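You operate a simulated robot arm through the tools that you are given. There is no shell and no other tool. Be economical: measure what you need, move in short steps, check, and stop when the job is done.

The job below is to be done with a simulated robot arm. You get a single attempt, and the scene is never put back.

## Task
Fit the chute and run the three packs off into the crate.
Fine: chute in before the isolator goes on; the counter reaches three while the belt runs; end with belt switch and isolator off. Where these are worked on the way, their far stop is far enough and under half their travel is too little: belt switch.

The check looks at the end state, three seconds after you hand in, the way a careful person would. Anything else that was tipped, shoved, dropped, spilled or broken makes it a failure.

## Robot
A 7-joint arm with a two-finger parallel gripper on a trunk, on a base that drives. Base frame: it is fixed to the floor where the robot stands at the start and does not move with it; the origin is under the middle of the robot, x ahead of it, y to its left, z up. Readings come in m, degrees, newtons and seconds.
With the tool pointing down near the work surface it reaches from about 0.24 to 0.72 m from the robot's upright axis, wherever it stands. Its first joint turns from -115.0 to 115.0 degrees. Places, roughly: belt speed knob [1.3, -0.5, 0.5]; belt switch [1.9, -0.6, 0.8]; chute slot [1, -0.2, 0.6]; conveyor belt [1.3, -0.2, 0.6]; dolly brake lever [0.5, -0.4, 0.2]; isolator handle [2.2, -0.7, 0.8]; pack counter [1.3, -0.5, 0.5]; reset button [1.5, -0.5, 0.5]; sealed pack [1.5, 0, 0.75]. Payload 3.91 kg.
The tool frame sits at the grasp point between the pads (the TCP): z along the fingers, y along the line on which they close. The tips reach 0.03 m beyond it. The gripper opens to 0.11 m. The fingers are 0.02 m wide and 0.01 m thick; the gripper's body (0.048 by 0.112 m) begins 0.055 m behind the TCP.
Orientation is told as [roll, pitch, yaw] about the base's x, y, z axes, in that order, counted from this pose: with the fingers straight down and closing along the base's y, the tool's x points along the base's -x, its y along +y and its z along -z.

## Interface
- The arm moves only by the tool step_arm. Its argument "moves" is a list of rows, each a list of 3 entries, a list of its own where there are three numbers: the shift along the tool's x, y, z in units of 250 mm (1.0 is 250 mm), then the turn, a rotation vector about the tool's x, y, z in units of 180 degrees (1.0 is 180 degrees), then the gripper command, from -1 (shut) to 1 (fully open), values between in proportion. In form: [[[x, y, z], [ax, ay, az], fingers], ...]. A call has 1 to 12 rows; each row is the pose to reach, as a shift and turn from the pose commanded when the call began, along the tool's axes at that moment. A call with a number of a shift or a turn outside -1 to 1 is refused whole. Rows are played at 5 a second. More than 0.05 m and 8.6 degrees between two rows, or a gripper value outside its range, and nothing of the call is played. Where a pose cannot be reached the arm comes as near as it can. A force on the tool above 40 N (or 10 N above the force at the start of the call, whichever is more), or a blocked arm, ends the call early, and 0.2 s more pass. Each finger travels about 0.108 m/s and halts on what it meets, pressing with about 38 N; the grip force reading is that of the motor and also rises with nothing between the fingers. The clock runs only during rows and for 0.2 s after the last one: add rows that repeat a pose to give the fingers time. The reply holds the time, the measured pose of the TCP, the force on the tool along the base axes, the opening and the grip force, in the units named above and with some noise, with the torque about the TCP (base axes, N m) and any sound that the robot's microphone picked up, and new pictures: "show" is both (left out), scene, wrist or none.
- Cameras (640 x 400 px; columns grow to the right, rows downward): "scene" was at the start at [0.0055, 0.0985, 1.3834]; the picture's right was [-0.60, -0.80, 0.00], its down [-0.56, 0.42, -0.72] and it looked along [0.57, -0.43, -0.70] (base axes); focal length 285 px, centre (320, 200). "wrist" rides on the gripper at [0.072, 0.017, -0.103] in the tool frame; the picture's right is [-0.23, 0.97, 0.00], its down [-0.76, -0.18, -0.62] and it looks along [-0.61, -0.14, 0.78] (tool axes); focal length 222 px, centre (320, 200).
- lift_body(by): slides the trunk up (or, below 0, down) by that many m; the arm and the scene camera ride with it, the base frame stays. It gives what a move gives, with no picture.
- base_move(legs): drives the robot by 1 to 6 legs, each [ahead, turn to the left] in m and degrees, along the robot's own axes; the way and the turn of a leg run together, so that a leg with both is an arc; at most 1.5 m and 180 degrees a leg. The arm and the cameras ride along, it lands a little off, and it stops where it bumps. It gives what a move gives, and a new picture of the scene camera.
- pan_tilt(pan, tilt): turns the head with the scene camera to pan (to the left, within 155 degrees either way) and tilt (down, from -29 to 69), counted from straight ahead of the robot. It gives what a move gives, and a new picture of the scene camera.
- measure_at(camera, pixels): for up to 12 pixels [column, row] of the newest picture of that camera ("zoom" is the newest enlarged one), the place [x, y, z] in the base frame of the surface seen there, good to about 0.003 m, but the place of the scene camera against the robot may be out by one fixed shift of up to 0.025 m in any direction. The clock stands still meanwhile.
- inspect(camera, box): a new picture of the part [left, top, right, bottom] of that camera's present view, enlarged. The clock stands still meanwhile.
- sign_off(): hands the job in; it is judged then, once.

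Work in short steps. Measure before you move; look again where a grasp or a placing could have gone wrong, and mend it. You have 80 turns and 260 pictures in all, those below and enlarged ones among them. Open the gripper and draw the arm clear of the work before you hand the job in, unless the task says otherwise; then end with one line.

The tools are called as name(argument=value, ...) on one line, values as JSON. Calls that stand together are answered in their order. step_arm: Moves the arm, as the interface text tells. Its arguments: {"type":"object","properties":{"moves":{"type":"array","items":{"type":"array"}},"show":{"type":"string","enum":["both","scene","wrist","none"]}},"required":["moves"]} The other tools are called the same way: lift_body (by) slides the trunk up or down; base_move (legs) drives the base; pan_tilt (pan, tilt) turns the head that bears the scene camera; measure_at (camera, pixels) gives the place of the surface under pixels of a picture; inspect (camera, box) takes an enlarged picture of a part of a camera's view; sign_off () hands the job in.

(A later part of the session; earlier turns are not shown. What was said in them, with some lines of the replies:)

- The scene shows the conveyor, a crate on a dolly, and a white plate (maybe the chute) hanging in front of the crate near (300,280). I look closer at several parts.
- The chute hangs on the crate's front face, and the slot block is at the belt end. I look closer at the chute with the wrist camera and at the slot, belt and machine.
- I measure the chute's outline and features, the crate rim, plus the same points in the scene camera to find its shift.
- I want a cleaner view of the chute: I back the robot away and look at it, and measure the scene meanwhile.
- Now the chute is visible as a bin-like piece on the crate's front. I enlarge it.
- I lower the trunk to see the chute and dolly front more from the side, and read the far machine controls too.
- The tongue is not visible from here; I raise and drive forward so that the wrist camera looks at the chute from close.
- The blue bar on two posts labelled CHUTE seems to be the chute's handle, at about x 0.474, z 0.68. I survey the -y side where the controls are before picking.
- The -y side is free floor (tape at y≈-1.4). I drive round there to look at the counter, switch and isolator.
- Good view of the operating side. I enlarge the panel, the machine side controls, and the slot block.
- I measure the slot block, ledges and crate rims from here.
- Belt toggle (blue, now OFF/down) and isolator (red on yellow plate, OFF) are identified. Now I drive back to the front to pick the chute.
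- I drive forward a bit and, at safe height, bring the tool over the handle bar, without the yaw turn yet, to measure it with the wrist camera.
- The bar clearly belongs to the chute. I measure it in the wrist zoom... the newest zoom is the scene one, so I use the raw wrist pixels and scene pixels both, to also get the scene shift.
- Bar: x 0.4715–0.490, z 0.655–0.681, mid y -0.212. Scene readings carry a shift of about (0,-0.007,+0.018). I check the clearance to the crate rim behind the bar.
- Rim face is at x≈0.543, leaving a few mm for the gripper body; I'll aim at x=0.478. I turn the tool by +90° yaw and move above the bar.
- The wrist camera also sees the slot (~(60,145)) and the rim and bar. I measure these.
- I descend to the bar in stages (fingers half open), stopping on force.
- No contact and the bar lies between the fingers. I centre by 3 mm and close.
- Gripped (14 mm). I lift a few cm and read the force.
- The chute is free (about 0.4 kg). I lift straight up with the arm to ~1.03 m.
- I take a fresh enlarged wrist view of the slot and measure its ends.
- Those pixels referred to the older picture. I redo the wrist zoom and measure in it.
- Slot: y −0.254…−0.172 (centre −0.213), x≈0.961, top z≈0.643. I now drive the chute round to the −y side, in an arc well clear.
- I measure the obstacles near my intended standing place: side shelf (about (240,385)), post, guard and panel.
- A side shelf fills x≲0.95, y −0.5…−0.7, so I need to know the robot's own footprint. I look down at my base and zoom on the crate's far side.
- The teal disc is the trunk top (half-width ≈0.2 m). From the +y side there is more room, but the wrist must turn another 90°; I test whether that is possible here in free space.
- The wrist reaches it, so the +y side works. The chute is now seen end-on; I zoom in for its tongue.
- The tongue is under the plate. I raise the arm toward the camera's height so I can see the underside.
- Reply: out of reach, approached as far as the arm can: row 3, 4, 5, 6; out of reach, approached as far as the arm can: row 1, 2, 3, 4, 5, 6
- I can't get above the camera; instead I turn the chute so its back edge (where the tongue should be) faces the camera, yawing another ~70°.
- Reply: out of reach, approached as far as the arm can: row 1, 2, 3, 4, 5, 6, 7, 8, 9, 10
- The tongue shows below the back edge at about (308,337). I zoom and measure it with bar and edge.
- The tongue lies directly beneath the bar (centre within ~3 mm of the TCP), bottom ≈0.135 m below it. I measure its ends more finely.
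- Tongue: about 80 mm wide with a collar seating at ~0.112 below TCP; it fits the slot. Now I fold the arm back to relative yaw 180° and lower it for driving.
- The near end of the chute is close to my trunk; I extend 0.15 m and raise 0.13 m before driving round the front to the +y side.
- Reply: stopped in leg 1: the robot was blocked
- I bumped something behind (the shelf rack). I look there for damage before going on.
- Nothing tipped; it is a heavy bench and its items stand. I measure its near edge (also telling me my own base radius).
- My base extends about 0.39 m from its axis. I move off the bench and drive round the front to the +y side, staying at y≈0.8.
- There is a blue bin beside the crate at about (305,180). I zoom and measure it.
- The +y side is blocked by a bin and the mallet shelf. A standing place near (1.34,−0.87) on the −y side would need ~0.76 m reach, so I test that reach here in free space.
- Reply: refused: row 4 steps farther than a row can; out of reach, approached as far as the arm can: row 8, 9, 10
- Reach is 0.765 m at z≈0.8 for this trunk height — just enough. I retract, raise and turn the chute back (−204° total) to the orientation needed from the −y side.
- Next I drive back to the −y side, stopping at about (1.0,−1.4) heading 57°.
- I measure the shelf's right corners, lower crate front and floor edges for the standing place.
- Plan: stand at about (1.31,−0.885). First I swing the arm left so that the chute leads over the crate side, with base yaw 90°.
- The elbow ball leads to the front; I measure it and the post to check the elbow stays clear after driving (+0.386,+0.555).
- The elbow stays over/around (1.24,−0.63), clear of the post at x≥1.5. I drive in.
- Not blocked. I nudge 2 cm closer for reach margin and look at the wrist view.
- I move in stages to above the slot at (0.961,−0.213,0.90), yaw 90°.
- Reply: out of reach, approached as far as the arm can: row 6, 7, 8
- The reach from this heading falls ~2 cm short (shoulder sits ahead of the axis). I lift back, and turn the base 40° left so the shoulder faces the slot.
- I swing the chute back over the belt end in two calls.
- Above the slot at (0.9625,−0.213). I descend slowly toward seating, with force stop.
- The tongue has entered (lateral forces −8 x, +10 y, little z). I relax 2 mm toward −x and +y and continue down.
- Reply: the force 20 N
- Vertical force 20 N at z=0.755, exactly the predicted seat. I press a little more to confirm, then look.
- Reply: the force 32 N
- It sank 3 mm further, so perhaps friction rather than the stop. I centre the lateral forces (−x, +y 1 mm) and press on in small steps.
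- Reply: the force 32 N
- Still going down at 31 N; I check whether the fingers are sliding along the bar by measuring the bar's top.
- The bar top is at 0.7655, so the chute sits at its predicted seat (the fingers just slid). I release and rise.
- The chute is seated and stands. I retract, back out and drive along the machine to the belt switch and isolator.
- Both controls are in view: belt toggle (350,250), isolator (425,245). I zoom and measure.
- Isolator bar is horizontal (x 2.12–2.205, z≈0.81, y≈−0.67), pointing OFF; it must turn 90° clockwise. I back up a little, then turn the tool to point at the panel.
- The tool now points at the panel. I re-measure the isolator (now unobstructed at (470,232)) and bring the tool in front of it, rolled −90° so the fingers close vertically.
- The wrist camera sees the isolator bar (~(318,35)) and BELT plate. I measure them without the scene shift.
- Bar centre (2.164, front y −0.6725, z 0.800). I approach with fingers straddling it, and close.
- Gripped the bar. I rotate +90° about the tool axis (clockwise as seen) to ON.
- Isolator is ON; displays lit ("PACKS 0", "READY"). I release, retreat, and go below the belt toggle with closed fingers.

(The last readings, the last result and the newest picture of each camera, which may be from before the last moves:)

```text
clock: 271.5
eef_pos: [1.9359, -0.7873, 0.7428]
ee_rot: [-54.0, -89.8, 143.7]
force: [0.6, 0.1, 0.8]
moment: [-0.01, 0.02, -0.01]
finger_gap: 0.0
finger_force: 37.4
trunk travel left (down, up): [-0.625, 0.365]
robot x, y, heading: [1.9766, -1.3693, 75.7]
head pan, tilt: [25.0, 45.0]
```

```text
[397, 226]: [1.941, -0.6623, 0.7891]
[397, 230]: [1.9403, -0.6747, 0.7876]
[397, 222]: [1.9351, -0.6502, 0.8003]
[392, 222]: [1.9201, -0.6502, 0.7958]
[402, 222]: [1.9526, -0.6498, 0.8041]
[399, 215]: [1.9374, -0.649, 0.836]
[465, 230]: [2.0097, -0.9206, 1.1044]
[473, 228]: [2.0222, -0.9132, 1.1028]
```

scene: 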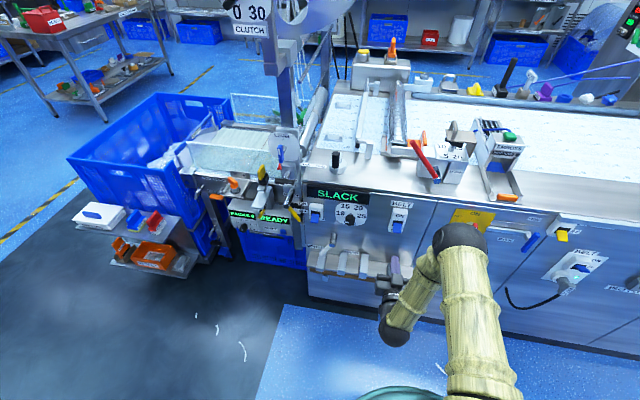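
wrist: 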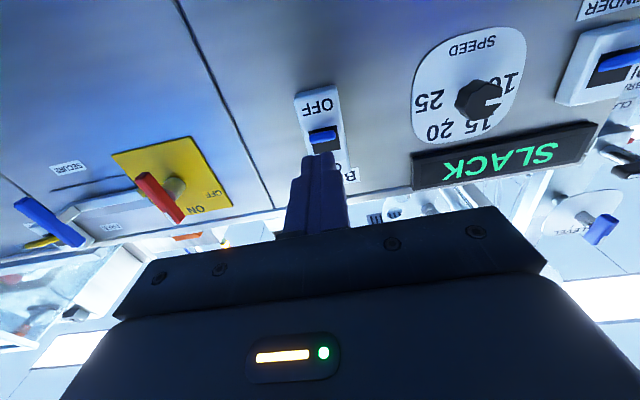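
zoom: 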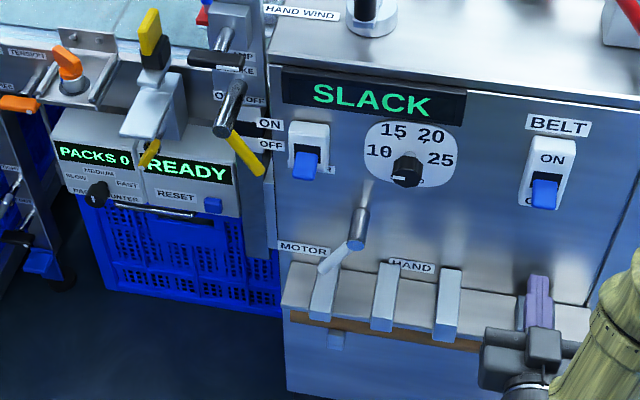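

The display reads PACKS 0 / READY. The closed fingers are under the toggle at x≈1.938; I advance to y≈−0.685 and push up.

step_arm(moves=[[[0, -0.008, 0.14], [0, 0, 0], -1], [[0, -0.008, 0.28], [0, 0, 0], -1], [[0, -0.008, 0.41], [0, 0, 0], -1], [[-0.06, -0.008, 0.41], [0, 0, 0], -1], [[-0.12, -0.008, 0.41], [0, 0, 0], -1], [[-0.18, -0.008, 0.41], [0, 0, 0], -1], [[-0.24, -0.008, 0.41], [0, 0, 0], -1], [[-0.3, -0.008, 0.41], [0, 0, 0], -1], [[-0.34, -0.008, 0.41], [0, 0, 0], -1], [[-0.34, -0.008, 0.41], [0, 0, 0], -1]], show="both")

inspect(camera="scene", box=[210, 170, 430, 290])

```text
clock: 272.9
eef_pos: [1.9402, -0.6903, 0.7716]
ee_rot: [-3.0, -88.0, 92.8]
force: [1.1, -7.6, -9.8]
moment: [-0.25, 0.06, 0.09]
finger_gap: 0.0
finger_force: 37.8
trunk travel left (down, up): [-0.625, 0.365]
robot x, y, heading: [1.976, -1.3692, 75.7]
head pan, tilt: [25.0, 45.0]
stopped in row 6: the force on the tool passed its limit at 48 N (the readings are from after the stop); the commanded pose is now the measured one
```

scene: 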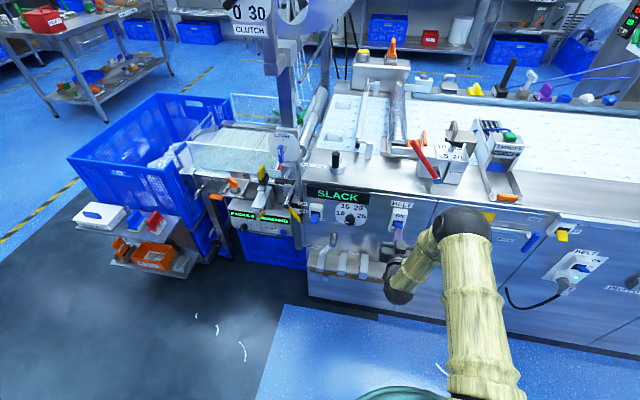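
wrist: 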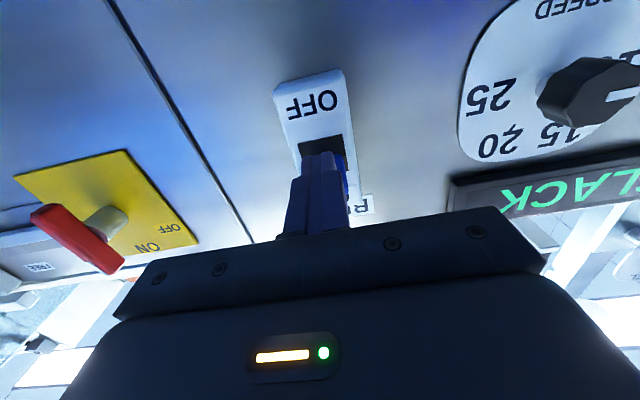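

```text
2.91 times, centred on (320, 230) of scene
```

zoom: 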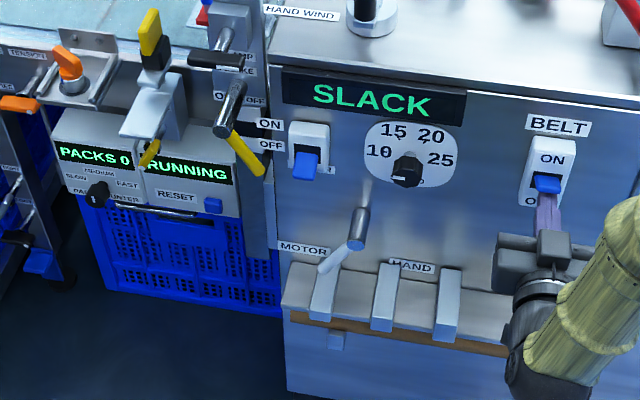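

"RUNNING" — the belt runs, but the toggle seems only about mid/over. I ease off 8 mm from the panel and push it on to its far stop.

step_arm(moves=[[[0.01, 0, -0.032], [0, 0, 0], -1], [[-0.03, 0, -0.032], [0, 0, 0], -1], [[-0.07, 0, -0.032], [0, 0, 0], -1], [[-0.11, 0, -0.032], [0, 0, 0], -1], [[-0.15, 0, -0.032], [0, 0, 0], -1], [[-0.19, 0, -0.032], [0, 0, 0], -1], [[-0.22, 0, -0.032], [0, 0, 0], -1]], show="both")

inspect(camera="scene", box=[210, 170, 430, 290])

```text
clock: 273.7
eef_pos: [1.9419, -0.7036, 0.7781]
ee_rot: [-2.4, -86.5, 92.3]
force: [1.6, -9.2, -9.6]
moment: [-0.23, 0.03, 0.07]
finger_gap: 0.0
finger_force: 37.1
trunk travel left (down, up): [-0.625, 0.365]
robot x, y, heading: [1.9794, -1.3672, 76.1]
head pan, tilt: [25.0, 45.0]
stopped in row 3: the force on the tool passed its limit at 48 N (the readings are from after the stop); the commanded pose is now the measured one
```

scene: 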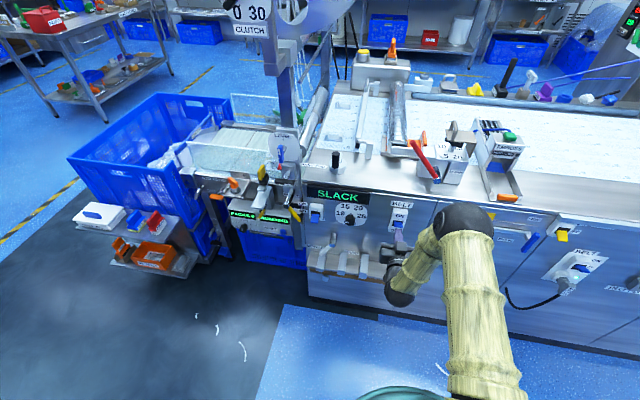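
wrist: 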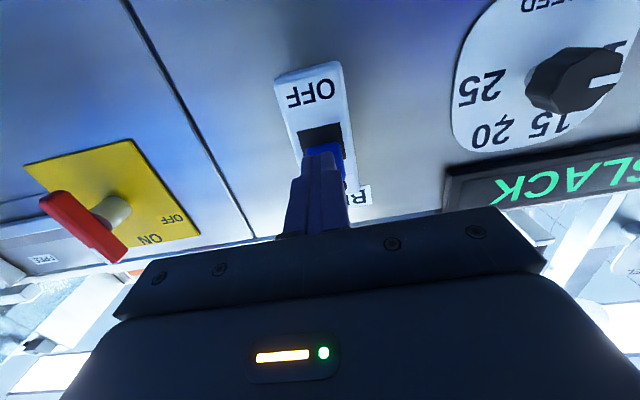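

```text
2.91 times, centred on (320, 230) of scene
```

zoom: 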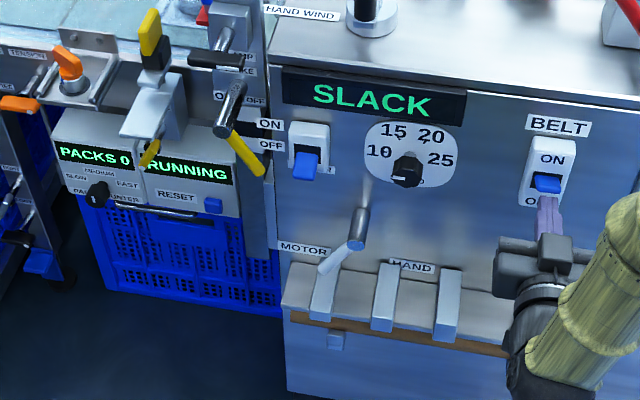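

A 48 N push no longer moves it — the toggle is at its far stop and the belt runs. I back off, go above the toggle, and watch the packs and counter.

step_arm(moves=[[[0.03, 0, -0.03], [0, 0, 0], -1], [[0.03, 0, -0.15], [0, 0, 0], -1], [[0.03, 0, -0.25], [0, 0, 0], -1], [[-0.1, 0, -0.25], [0, 0, 0], -1], [[-0.25, 0, -0.25], [0, 0, 0], -1], [[-0.37, 0, -0.25], [0, 0, 0], -1], [[-0.37, 0, -0.25], [0, 0, 0], -1], [[-0.37, 0, -0.25], [0, 0, 0], -1], [[-0.37, 0, -0.25], [0, 0, 0], -1], [[-0.37, 0, -0.25], [0, 0, 0], -1], [[-0.37, 0, -0.25], [0, 0, 0], -1], [[-0.37, 0, -0.25], [0, 0, 0], -1]], show="none")

inspect(camera="scene", box=[140, 90, 430, 260])

inspect(camera="scene", box=[210, 170, 430, 290])

```text
clock: 276.3
eef_pos: [1.9401, -0.7574, 0.8782]
ee_rot: [-2.9, -86.9, 92.6]
force: [-0.7, -1.2, -0.2]
moment: [0.01, -0.04, -0.02]
finger_gap: 0.0
finger_force: 37.3
trunk travel left (down, up): [-0.625, 0.365]
robot x, y, heading: [1.9806, -1.3709, 76.0]
head pan, tilt: [25.0, 45.0]
```

```text
2.21 times, centred on (285, 175) of scene
```

zoom: 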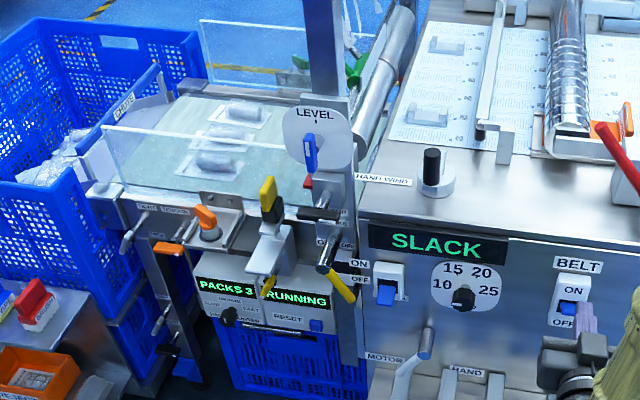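

```text
2.91 times, centred on (320, 230) of scene
```

zoom: 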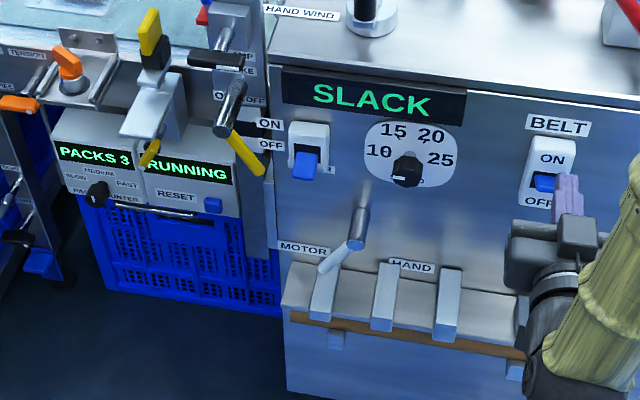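

PACKS 3 is counted and the packs are still travelling toward the chute. I wait for them to drop into the crate.

step_arm(moves=[[[0, 0, 0], [0, 0, 0], -1], [[0, 0, 0], [0, 0, 0], -1], [[0, 0, 0], [0, 0, 0], -1], [[0, 0, 0], [0, 0, 0], -1], [[0, 0, 0], [0, 0, 0], -1], [[0, 0, 0], [0, 0, 0], -1], [[0, 0, 0], [0, 0, 0], -1], [[0, 0, 0], [0, 0, 0], -1], [[0, 0, 0], [0, 0, 0], -1], [[0, 0, 0], [0, 0, 0], -1], [[0, 0, 0], [0, 0, 0], -1], [[0, 0, 0], [0, 0, 0], -1]], show="none")

step_arm(moves=[[[0, 0, 0], [0, 0, 0], -1], [[0, 0, 0], [0, 0, 0], -1], [[0, 0, 0], [0, 0, 0], -1], [[0, 0, 0], [0, 0, 0], -1], [[0, 0, 0], [0, 0, 0], -1], [[0, 0, 0], [0, 0, 0], -1], [[0, 0, 0], [0, 0, 0], -1], [[0, 0, 0], [0, 0, 0], -1], [[0, 0, 0], [0, 0, 0], -1], [[0, 0, 0], [0, 0, 0], -1], [[0, 0, 0], [0, 0, 0], -1], [[0, 0, 0], [0, 0, 0], -1]], show="none")

inspect(camera="scene", box=[60, 80, 330, 260])

inspect(camera="scene", box=[360, 185, 440, 255])

inspect(camera="wrist", box=[220, 0, 420, 240])

```text
clock: 278.9
eef_pos: [1.9384, -0.758, 0.8785]
ee_rot: [-2.9, -87.0, 92.7]
force: [0.1, 0.5, 0.0]
moment: [0.0, 0.02, 0.0]
finger_gap: 0.0
finger_force: 37.2
trunk travel left (down, up): [-0.625, 0.365]
robot x, y, heading: [1.9744, -1.3676, 76.0]
head pan, tilt: [25.0, 45.0]
```

```text
clock: 281.5
eef_pos: [1.9392, -0.7567, 0.8783]
ee_rot: [-2.9, -86.9, 92.7]
force: [0.2, -0.9, 0.1]
moment: [0.04, 0.04, 0.02]
finger_gap: 0.0001
finger_force: 37.8
trunk travel left (down, up): [-0.625, 0.365]
robot x, y, heading: [1.9783, -1.3677, 75.7]
head pan, tilt: [25.0, 45.0]
```

```text
2.22 times, centred on (195, 170) of scene
```

zoom: 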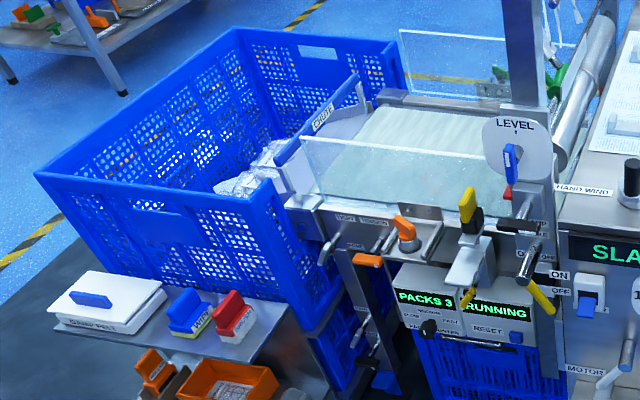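

```text
5.71 times, centred on (400, 220) of scene
```

zoom: 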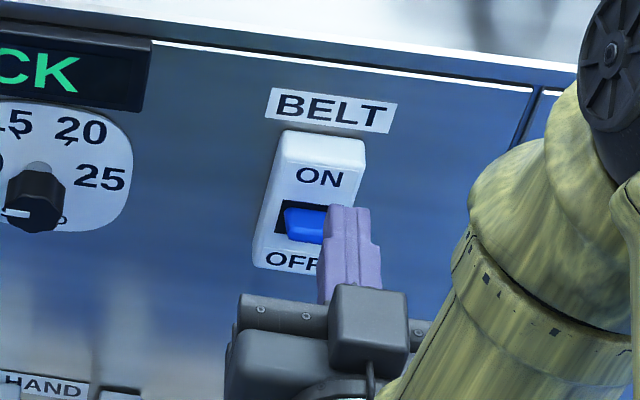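

```text
1.67 times, centred on (320, 120) of wrist
```

zoom: 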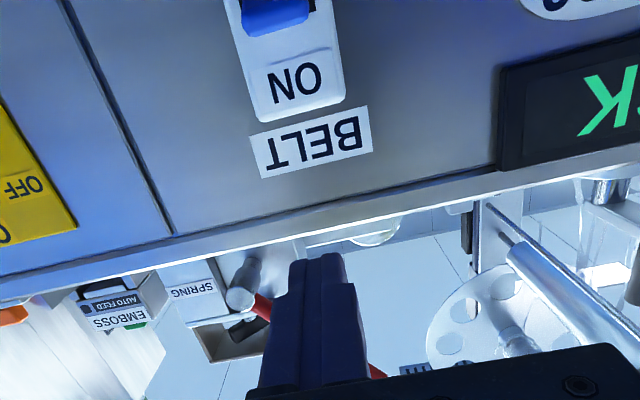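

The belt is empty and the counter shows 3. Now I push the toggle down to OFF from above.

step_arm(moves=[[[0, 0, 0.13], [0, 0, 0], -1], [[0, 0, 0.25], [0, 0, 0], -1], [[0.08, 0, 0.25], [0, 0, 0], -1], [[0.16, 0, 0.25], [0, 0, 0], -1], [[0.22, 0, 0.25], [0, 0, 0], -1], [[0.28, 0, 0.25], [0, 0, 0], -1], [[0.33, 0, 0.25], [0, 0, 0], -1], [[0.37, 0, 0.25], [0, 0, 0], -1], [[0.37, 0, 0.25], [0, 0, 0], -1]], show="wrist")

inspect(camera="scene", box=[210, 170, 430, 290])

```text
clock: 283.5
eef_pos: [1.9403, -0.7008, 0.7814]
ee_rot: [-3.2, -86.9, 93.0]
force: [-0.1, -1.8, -0.1]
moment: [0.05, 0.0, 0.0]
finger_gap: 0.0001
finger_force: 37.6
trunk travel left (down, up): [-0.625, 0.365]
robot x, y, heading: [1.9813, -1.3642, 76.1]
head pan, tilt: [25.0, 45.0]
```

wrist: 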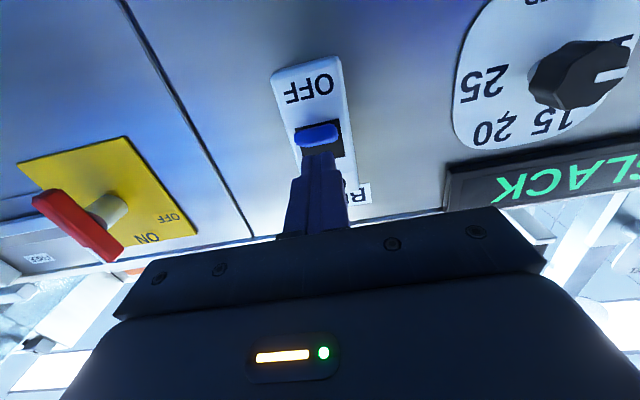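

```text
2.91 times, centred on (320, 230) of scene
5 turns are left
```

zoom: 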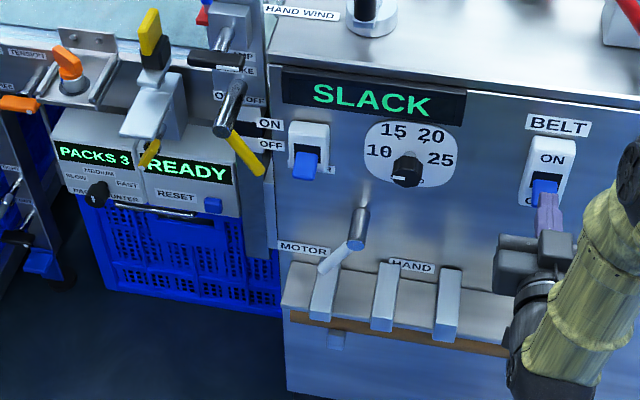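

Display shows READY again — belt is off. With few turns left, I nudge the toggle 5 mm more, retreat, correct the 3° tilt and move in front of the isolator.

step_arm(moves=[[[0.02, 0, 0], [0, 0, 0], -1], [[0.02, 0, 0], [0, 0, 0], -1], [[0.01, 0, -0.18], [0, -0.005, 0], -1], [[0.019, 0, -0.359], [0, -0.0172, 0], -0.6], [[0.005, -0.18, -0.359], [0, -0.0172, 0], -0.3], [[-0.008, -0.36, -0.359], [0, -0.0172, 0], -0.3], [[-0.022, -0.54, -0.359], [0, -0.0172, 0], -0.3], [[-0.035, -0.72, -0.36], [0, -0.0172, 0], -0.3], [[-0.048, -0.898, -0.36], [0, -0.0172, 0], -0.3], [[-0.048, -0.898, -0.36], [0, -0.0172, 0], -0.3]], show="both")

measure_at(camera="wrist", pixels=[[312, 130], [318, 160], [308, 110], [320, 175], [300, 130], [330, 130]])

inspect(camera="scene", box=[360, 185, 520, 265])

```text
clock: 285.7
eef_pos: [2.167, -0.7873, 0.7989]
ee_rot: [-138.2, -89.8, -132.0]
force: [-0.2, 0.1, 0.5]
moment: [0.0, -0.02, -0.05]
finger_gap: 0.0384
finger_force: 0.0
trunk travel left (down, up): [-0.625, 0.365]
robot x, y, heading: [1.9779, -1.3684, 75.9]
head pan, tilt: [25.0, 45.0]
```

scene: 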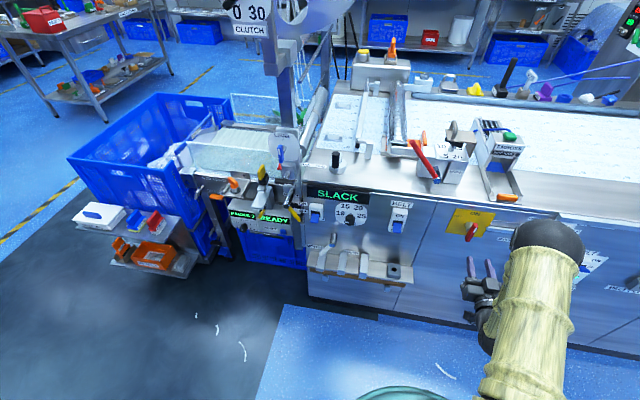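
wrist: 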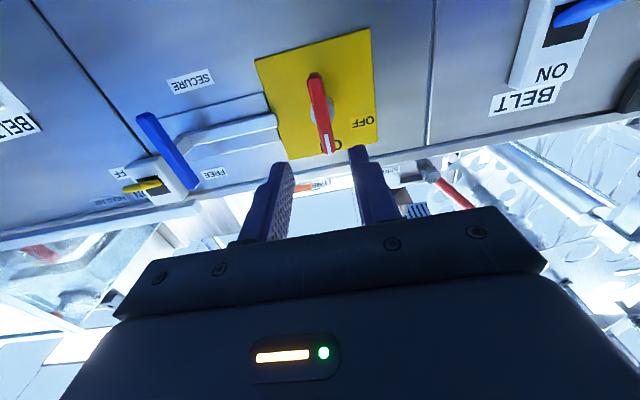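

```text
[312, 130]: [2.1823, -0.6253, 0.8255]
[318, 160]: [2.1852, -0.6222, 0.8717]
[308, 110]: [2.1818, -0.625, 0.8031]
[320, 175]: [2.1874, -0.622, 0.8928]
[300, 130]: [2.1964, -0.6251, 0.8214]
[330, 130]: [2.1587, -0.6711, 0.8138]
```

```text
4.00 times, centred on (440, 225) of scene
4 turns are left
```

zoom: 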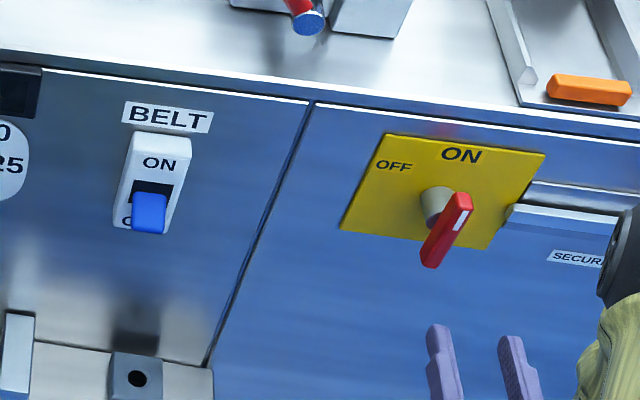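

Toggle is back in its OFF position; the isolator bar stands vertical at ON. I grip it, turn it −92° back to OFF, release and retreat.

step_arm(moves=[[[0, 0.012, 0.12], [0, 0, 0], -0.3], [[0, 0.012, 0.24], [0, 0, 0], -0.3], [[0, 0.012, 0.34], [0, 0, 0], -0.3], [[0, 0.012, 0.4], [0, 0, 0], -0.3], [[0, 0.012, 0.4], [0, 0, 0], -1], [[0, 0.012, 0.4], [0, 0, 0], -1], [[0, 0.012, 0.4], [0, 0, 0], -1]], show="none")

step_arm(moves=[[[0, 0, 0], [0, 0, -0.0455], -1], [[0, 0, 0], [0, 0, -0.091], -1], [[0, 0, 0], [0, 0, -0.1365], -1], [[0, 0, 0], [0, 0, -0.182], -1], [[0, 0, 0], [0, 0, -0.2275], -1], [[0, 0, 0], [0, 0, -0.273], -1], [[0, 0, 0], [0, 0, -0.3185], -1], [[0, 0, 0], [0, 0, -0.364], -1], [[0, 0, 0], [0, 0, -0.4095], -1], [[0, 0, 0], [0, 0, -0.455], -1], [[0, 0, 0], [0, 0, -0.5], -1], [[0, 0, 0], [0, 0, -0.511], -1]], show="none")

step_arm(moves=[[[0, 0, 0], [0, 0, 0], -0.2], [[0, 0, 0], [0, 0, 0], -0.2], [[0, 0, -0.13], [0, 0, 0], -0.2], [[0, 0, -0.26], [0, 0, 0], -0.2], [[0, 0, -0.4], [0, 0, 0], 0.2], [[0, 0, -0.55], [0, 0, 0], 0.5], [[0, 0, -0.55], [0, 0, 0], 1]], show="scene")

inspect(camera="scene", box=[210, 170, 510, 290])

inspect(camera="scene", box=[60, 80, 330, 260])

```text
clock: 287.3
eef_pos: [2.1632, -0.6912, 0.7968]
ee_rot: [-131.2, -89.8, -139.1]
force: [2.0, 2.3, 0.1]
moment: [-0.4, 0.01, 0.05]
finger_gap: 0.0137
finger_force: 45.3
trunk travel left (down, up): [-0.625, 0.365]
robot x, y, heading: [1.9807, -1.3685, 76.0]
head pan, tilt: [25.0, 45.0]
```

```text
clock: 289.8
eef_pos: [2.1667, -0.6913, 0.8002]
ee_rot: [-90.5, 0.5, 179.4]
force: [3.0, -1.6, 4.2]
moment: [-0.39, 0.59, -0.06]
finger_gap: 0.0139
finger_force: 44.9
trunk travel left (down, up): [-0.625, 0.365]
robot x, y, heading: [1.9798, -1.3697, 75.9]
head pan, tilt: [25.0, 45.0]
stopped in row 12: the force on the tool passed its limit at 41 N (the readings are from after the stop); the commanded pose is now the measured one
```

```text
clock: 291.4
eef_pos: [2.1634, -0.8286, 0.7999]
ee_rot: [-90.5, 0.4, 179.4]
force: [1.0, -0.4, 0.6]
moment: [0.01, 0.02, 0.02]
finger_gap: 0.1099
finger_force: 0.1
trunk travel left (down, up): [-0.625, 0.365]
robot x, y, heading: [1.9754, -1.3715, 75.8]
head pan, tilt: [25.0, 45.0]
```

scene: 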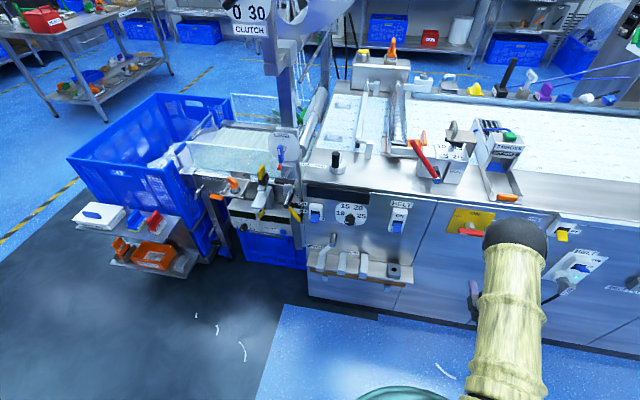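

```text
2.13 times, centred on (360, 230) of scene
```

zoom: 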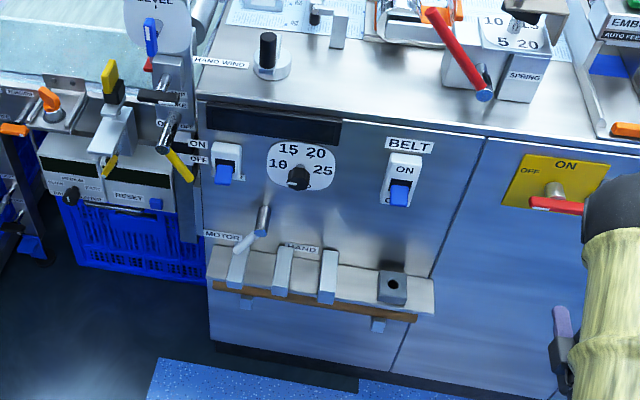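

```text
2.22 times, centred on (195, 170) of scene
3 turns are left
```

zoom: 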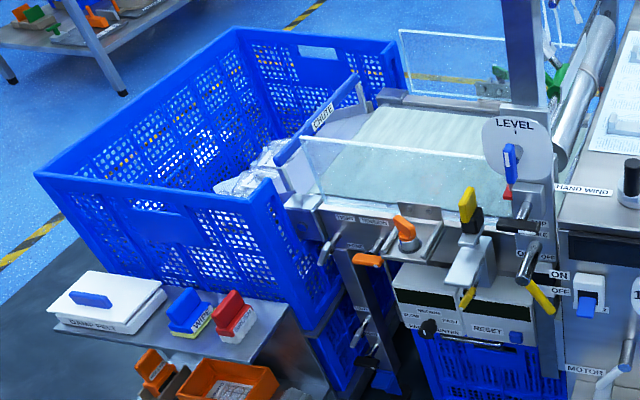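

Isolator is OFF, displays dark, toggle OFF. I raise the trunk for a last look into the crate and chute.

lift_body(by=0.33)

pan_tilt(pan=55, tilt=42)

inspect(camera="scene", box=[200, 110, 440, 290])

```text
clock: 294.6
eef_pos: [2.1644, -0.8277, 1.1295]
ee_rot: [-90.5, 0.4, 179.5]
force: [0.1, -0.1, 0.0]
moment: [0.01, 0.0, -0.02]
finger_gap: 0.1101
finger_force: 0.1
trunk travel left (down, up): [-0.955, 0.035]
robot x, y, heading: [1.9794, -1.3679, 75.9]
head pan, tilt: [25.0, 45.0]
```

```text
clock: 295.6
eef_pos: [2.1657, -0.8262, 1.1296]
ee_rot: [-90.4, 0.4, 179.4]
force: [-0.6, -0.3, -0.4]
moment: [0.0, 0.02, 0.0]
finger_gap: 0.1099
finger_force: 0.0
trunk travel left (down, up): [-0.955, 0.035]
robot x, y, heading: [1.9779, -1.3655, 75.9]
head pan, tilt: [55.0, 42.0]
```

scene: 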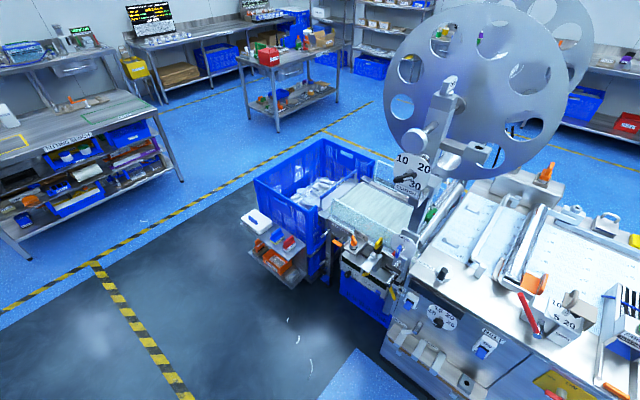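

```text
2.22 times, centred on (320, 200) of scene
2 turns are left
```

zoom: 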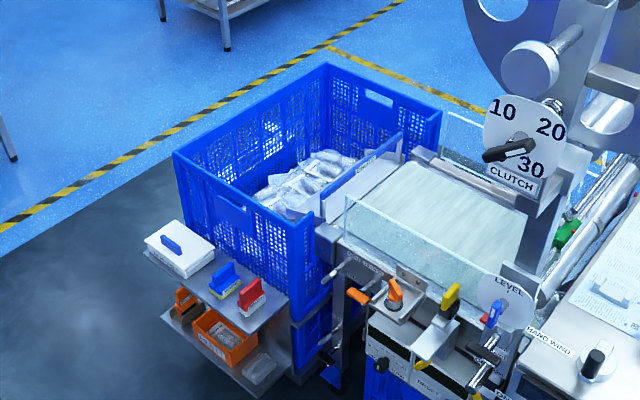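

The belt is empty, the chute is still in its slot, and the packs lie in the crate. The belt switch and isolator are off, and the gripper is open and clear of the work, so I hand the job in.

sign_off()

```text
The job is handed in.
```

I fitted the chute before turning the isolator on, and the three packs ran off the belt with the counter at 3 while it was running. I ended with the belt switch and isolator off, and the gripper open and clear. On the way I bumped the fitting bench once while reversing; the bench items I could see afterwards were still standing. My last look showed an empty belt and bags in the crate, but I could not pick out the three new packs among those already there or see the whole chute surface.
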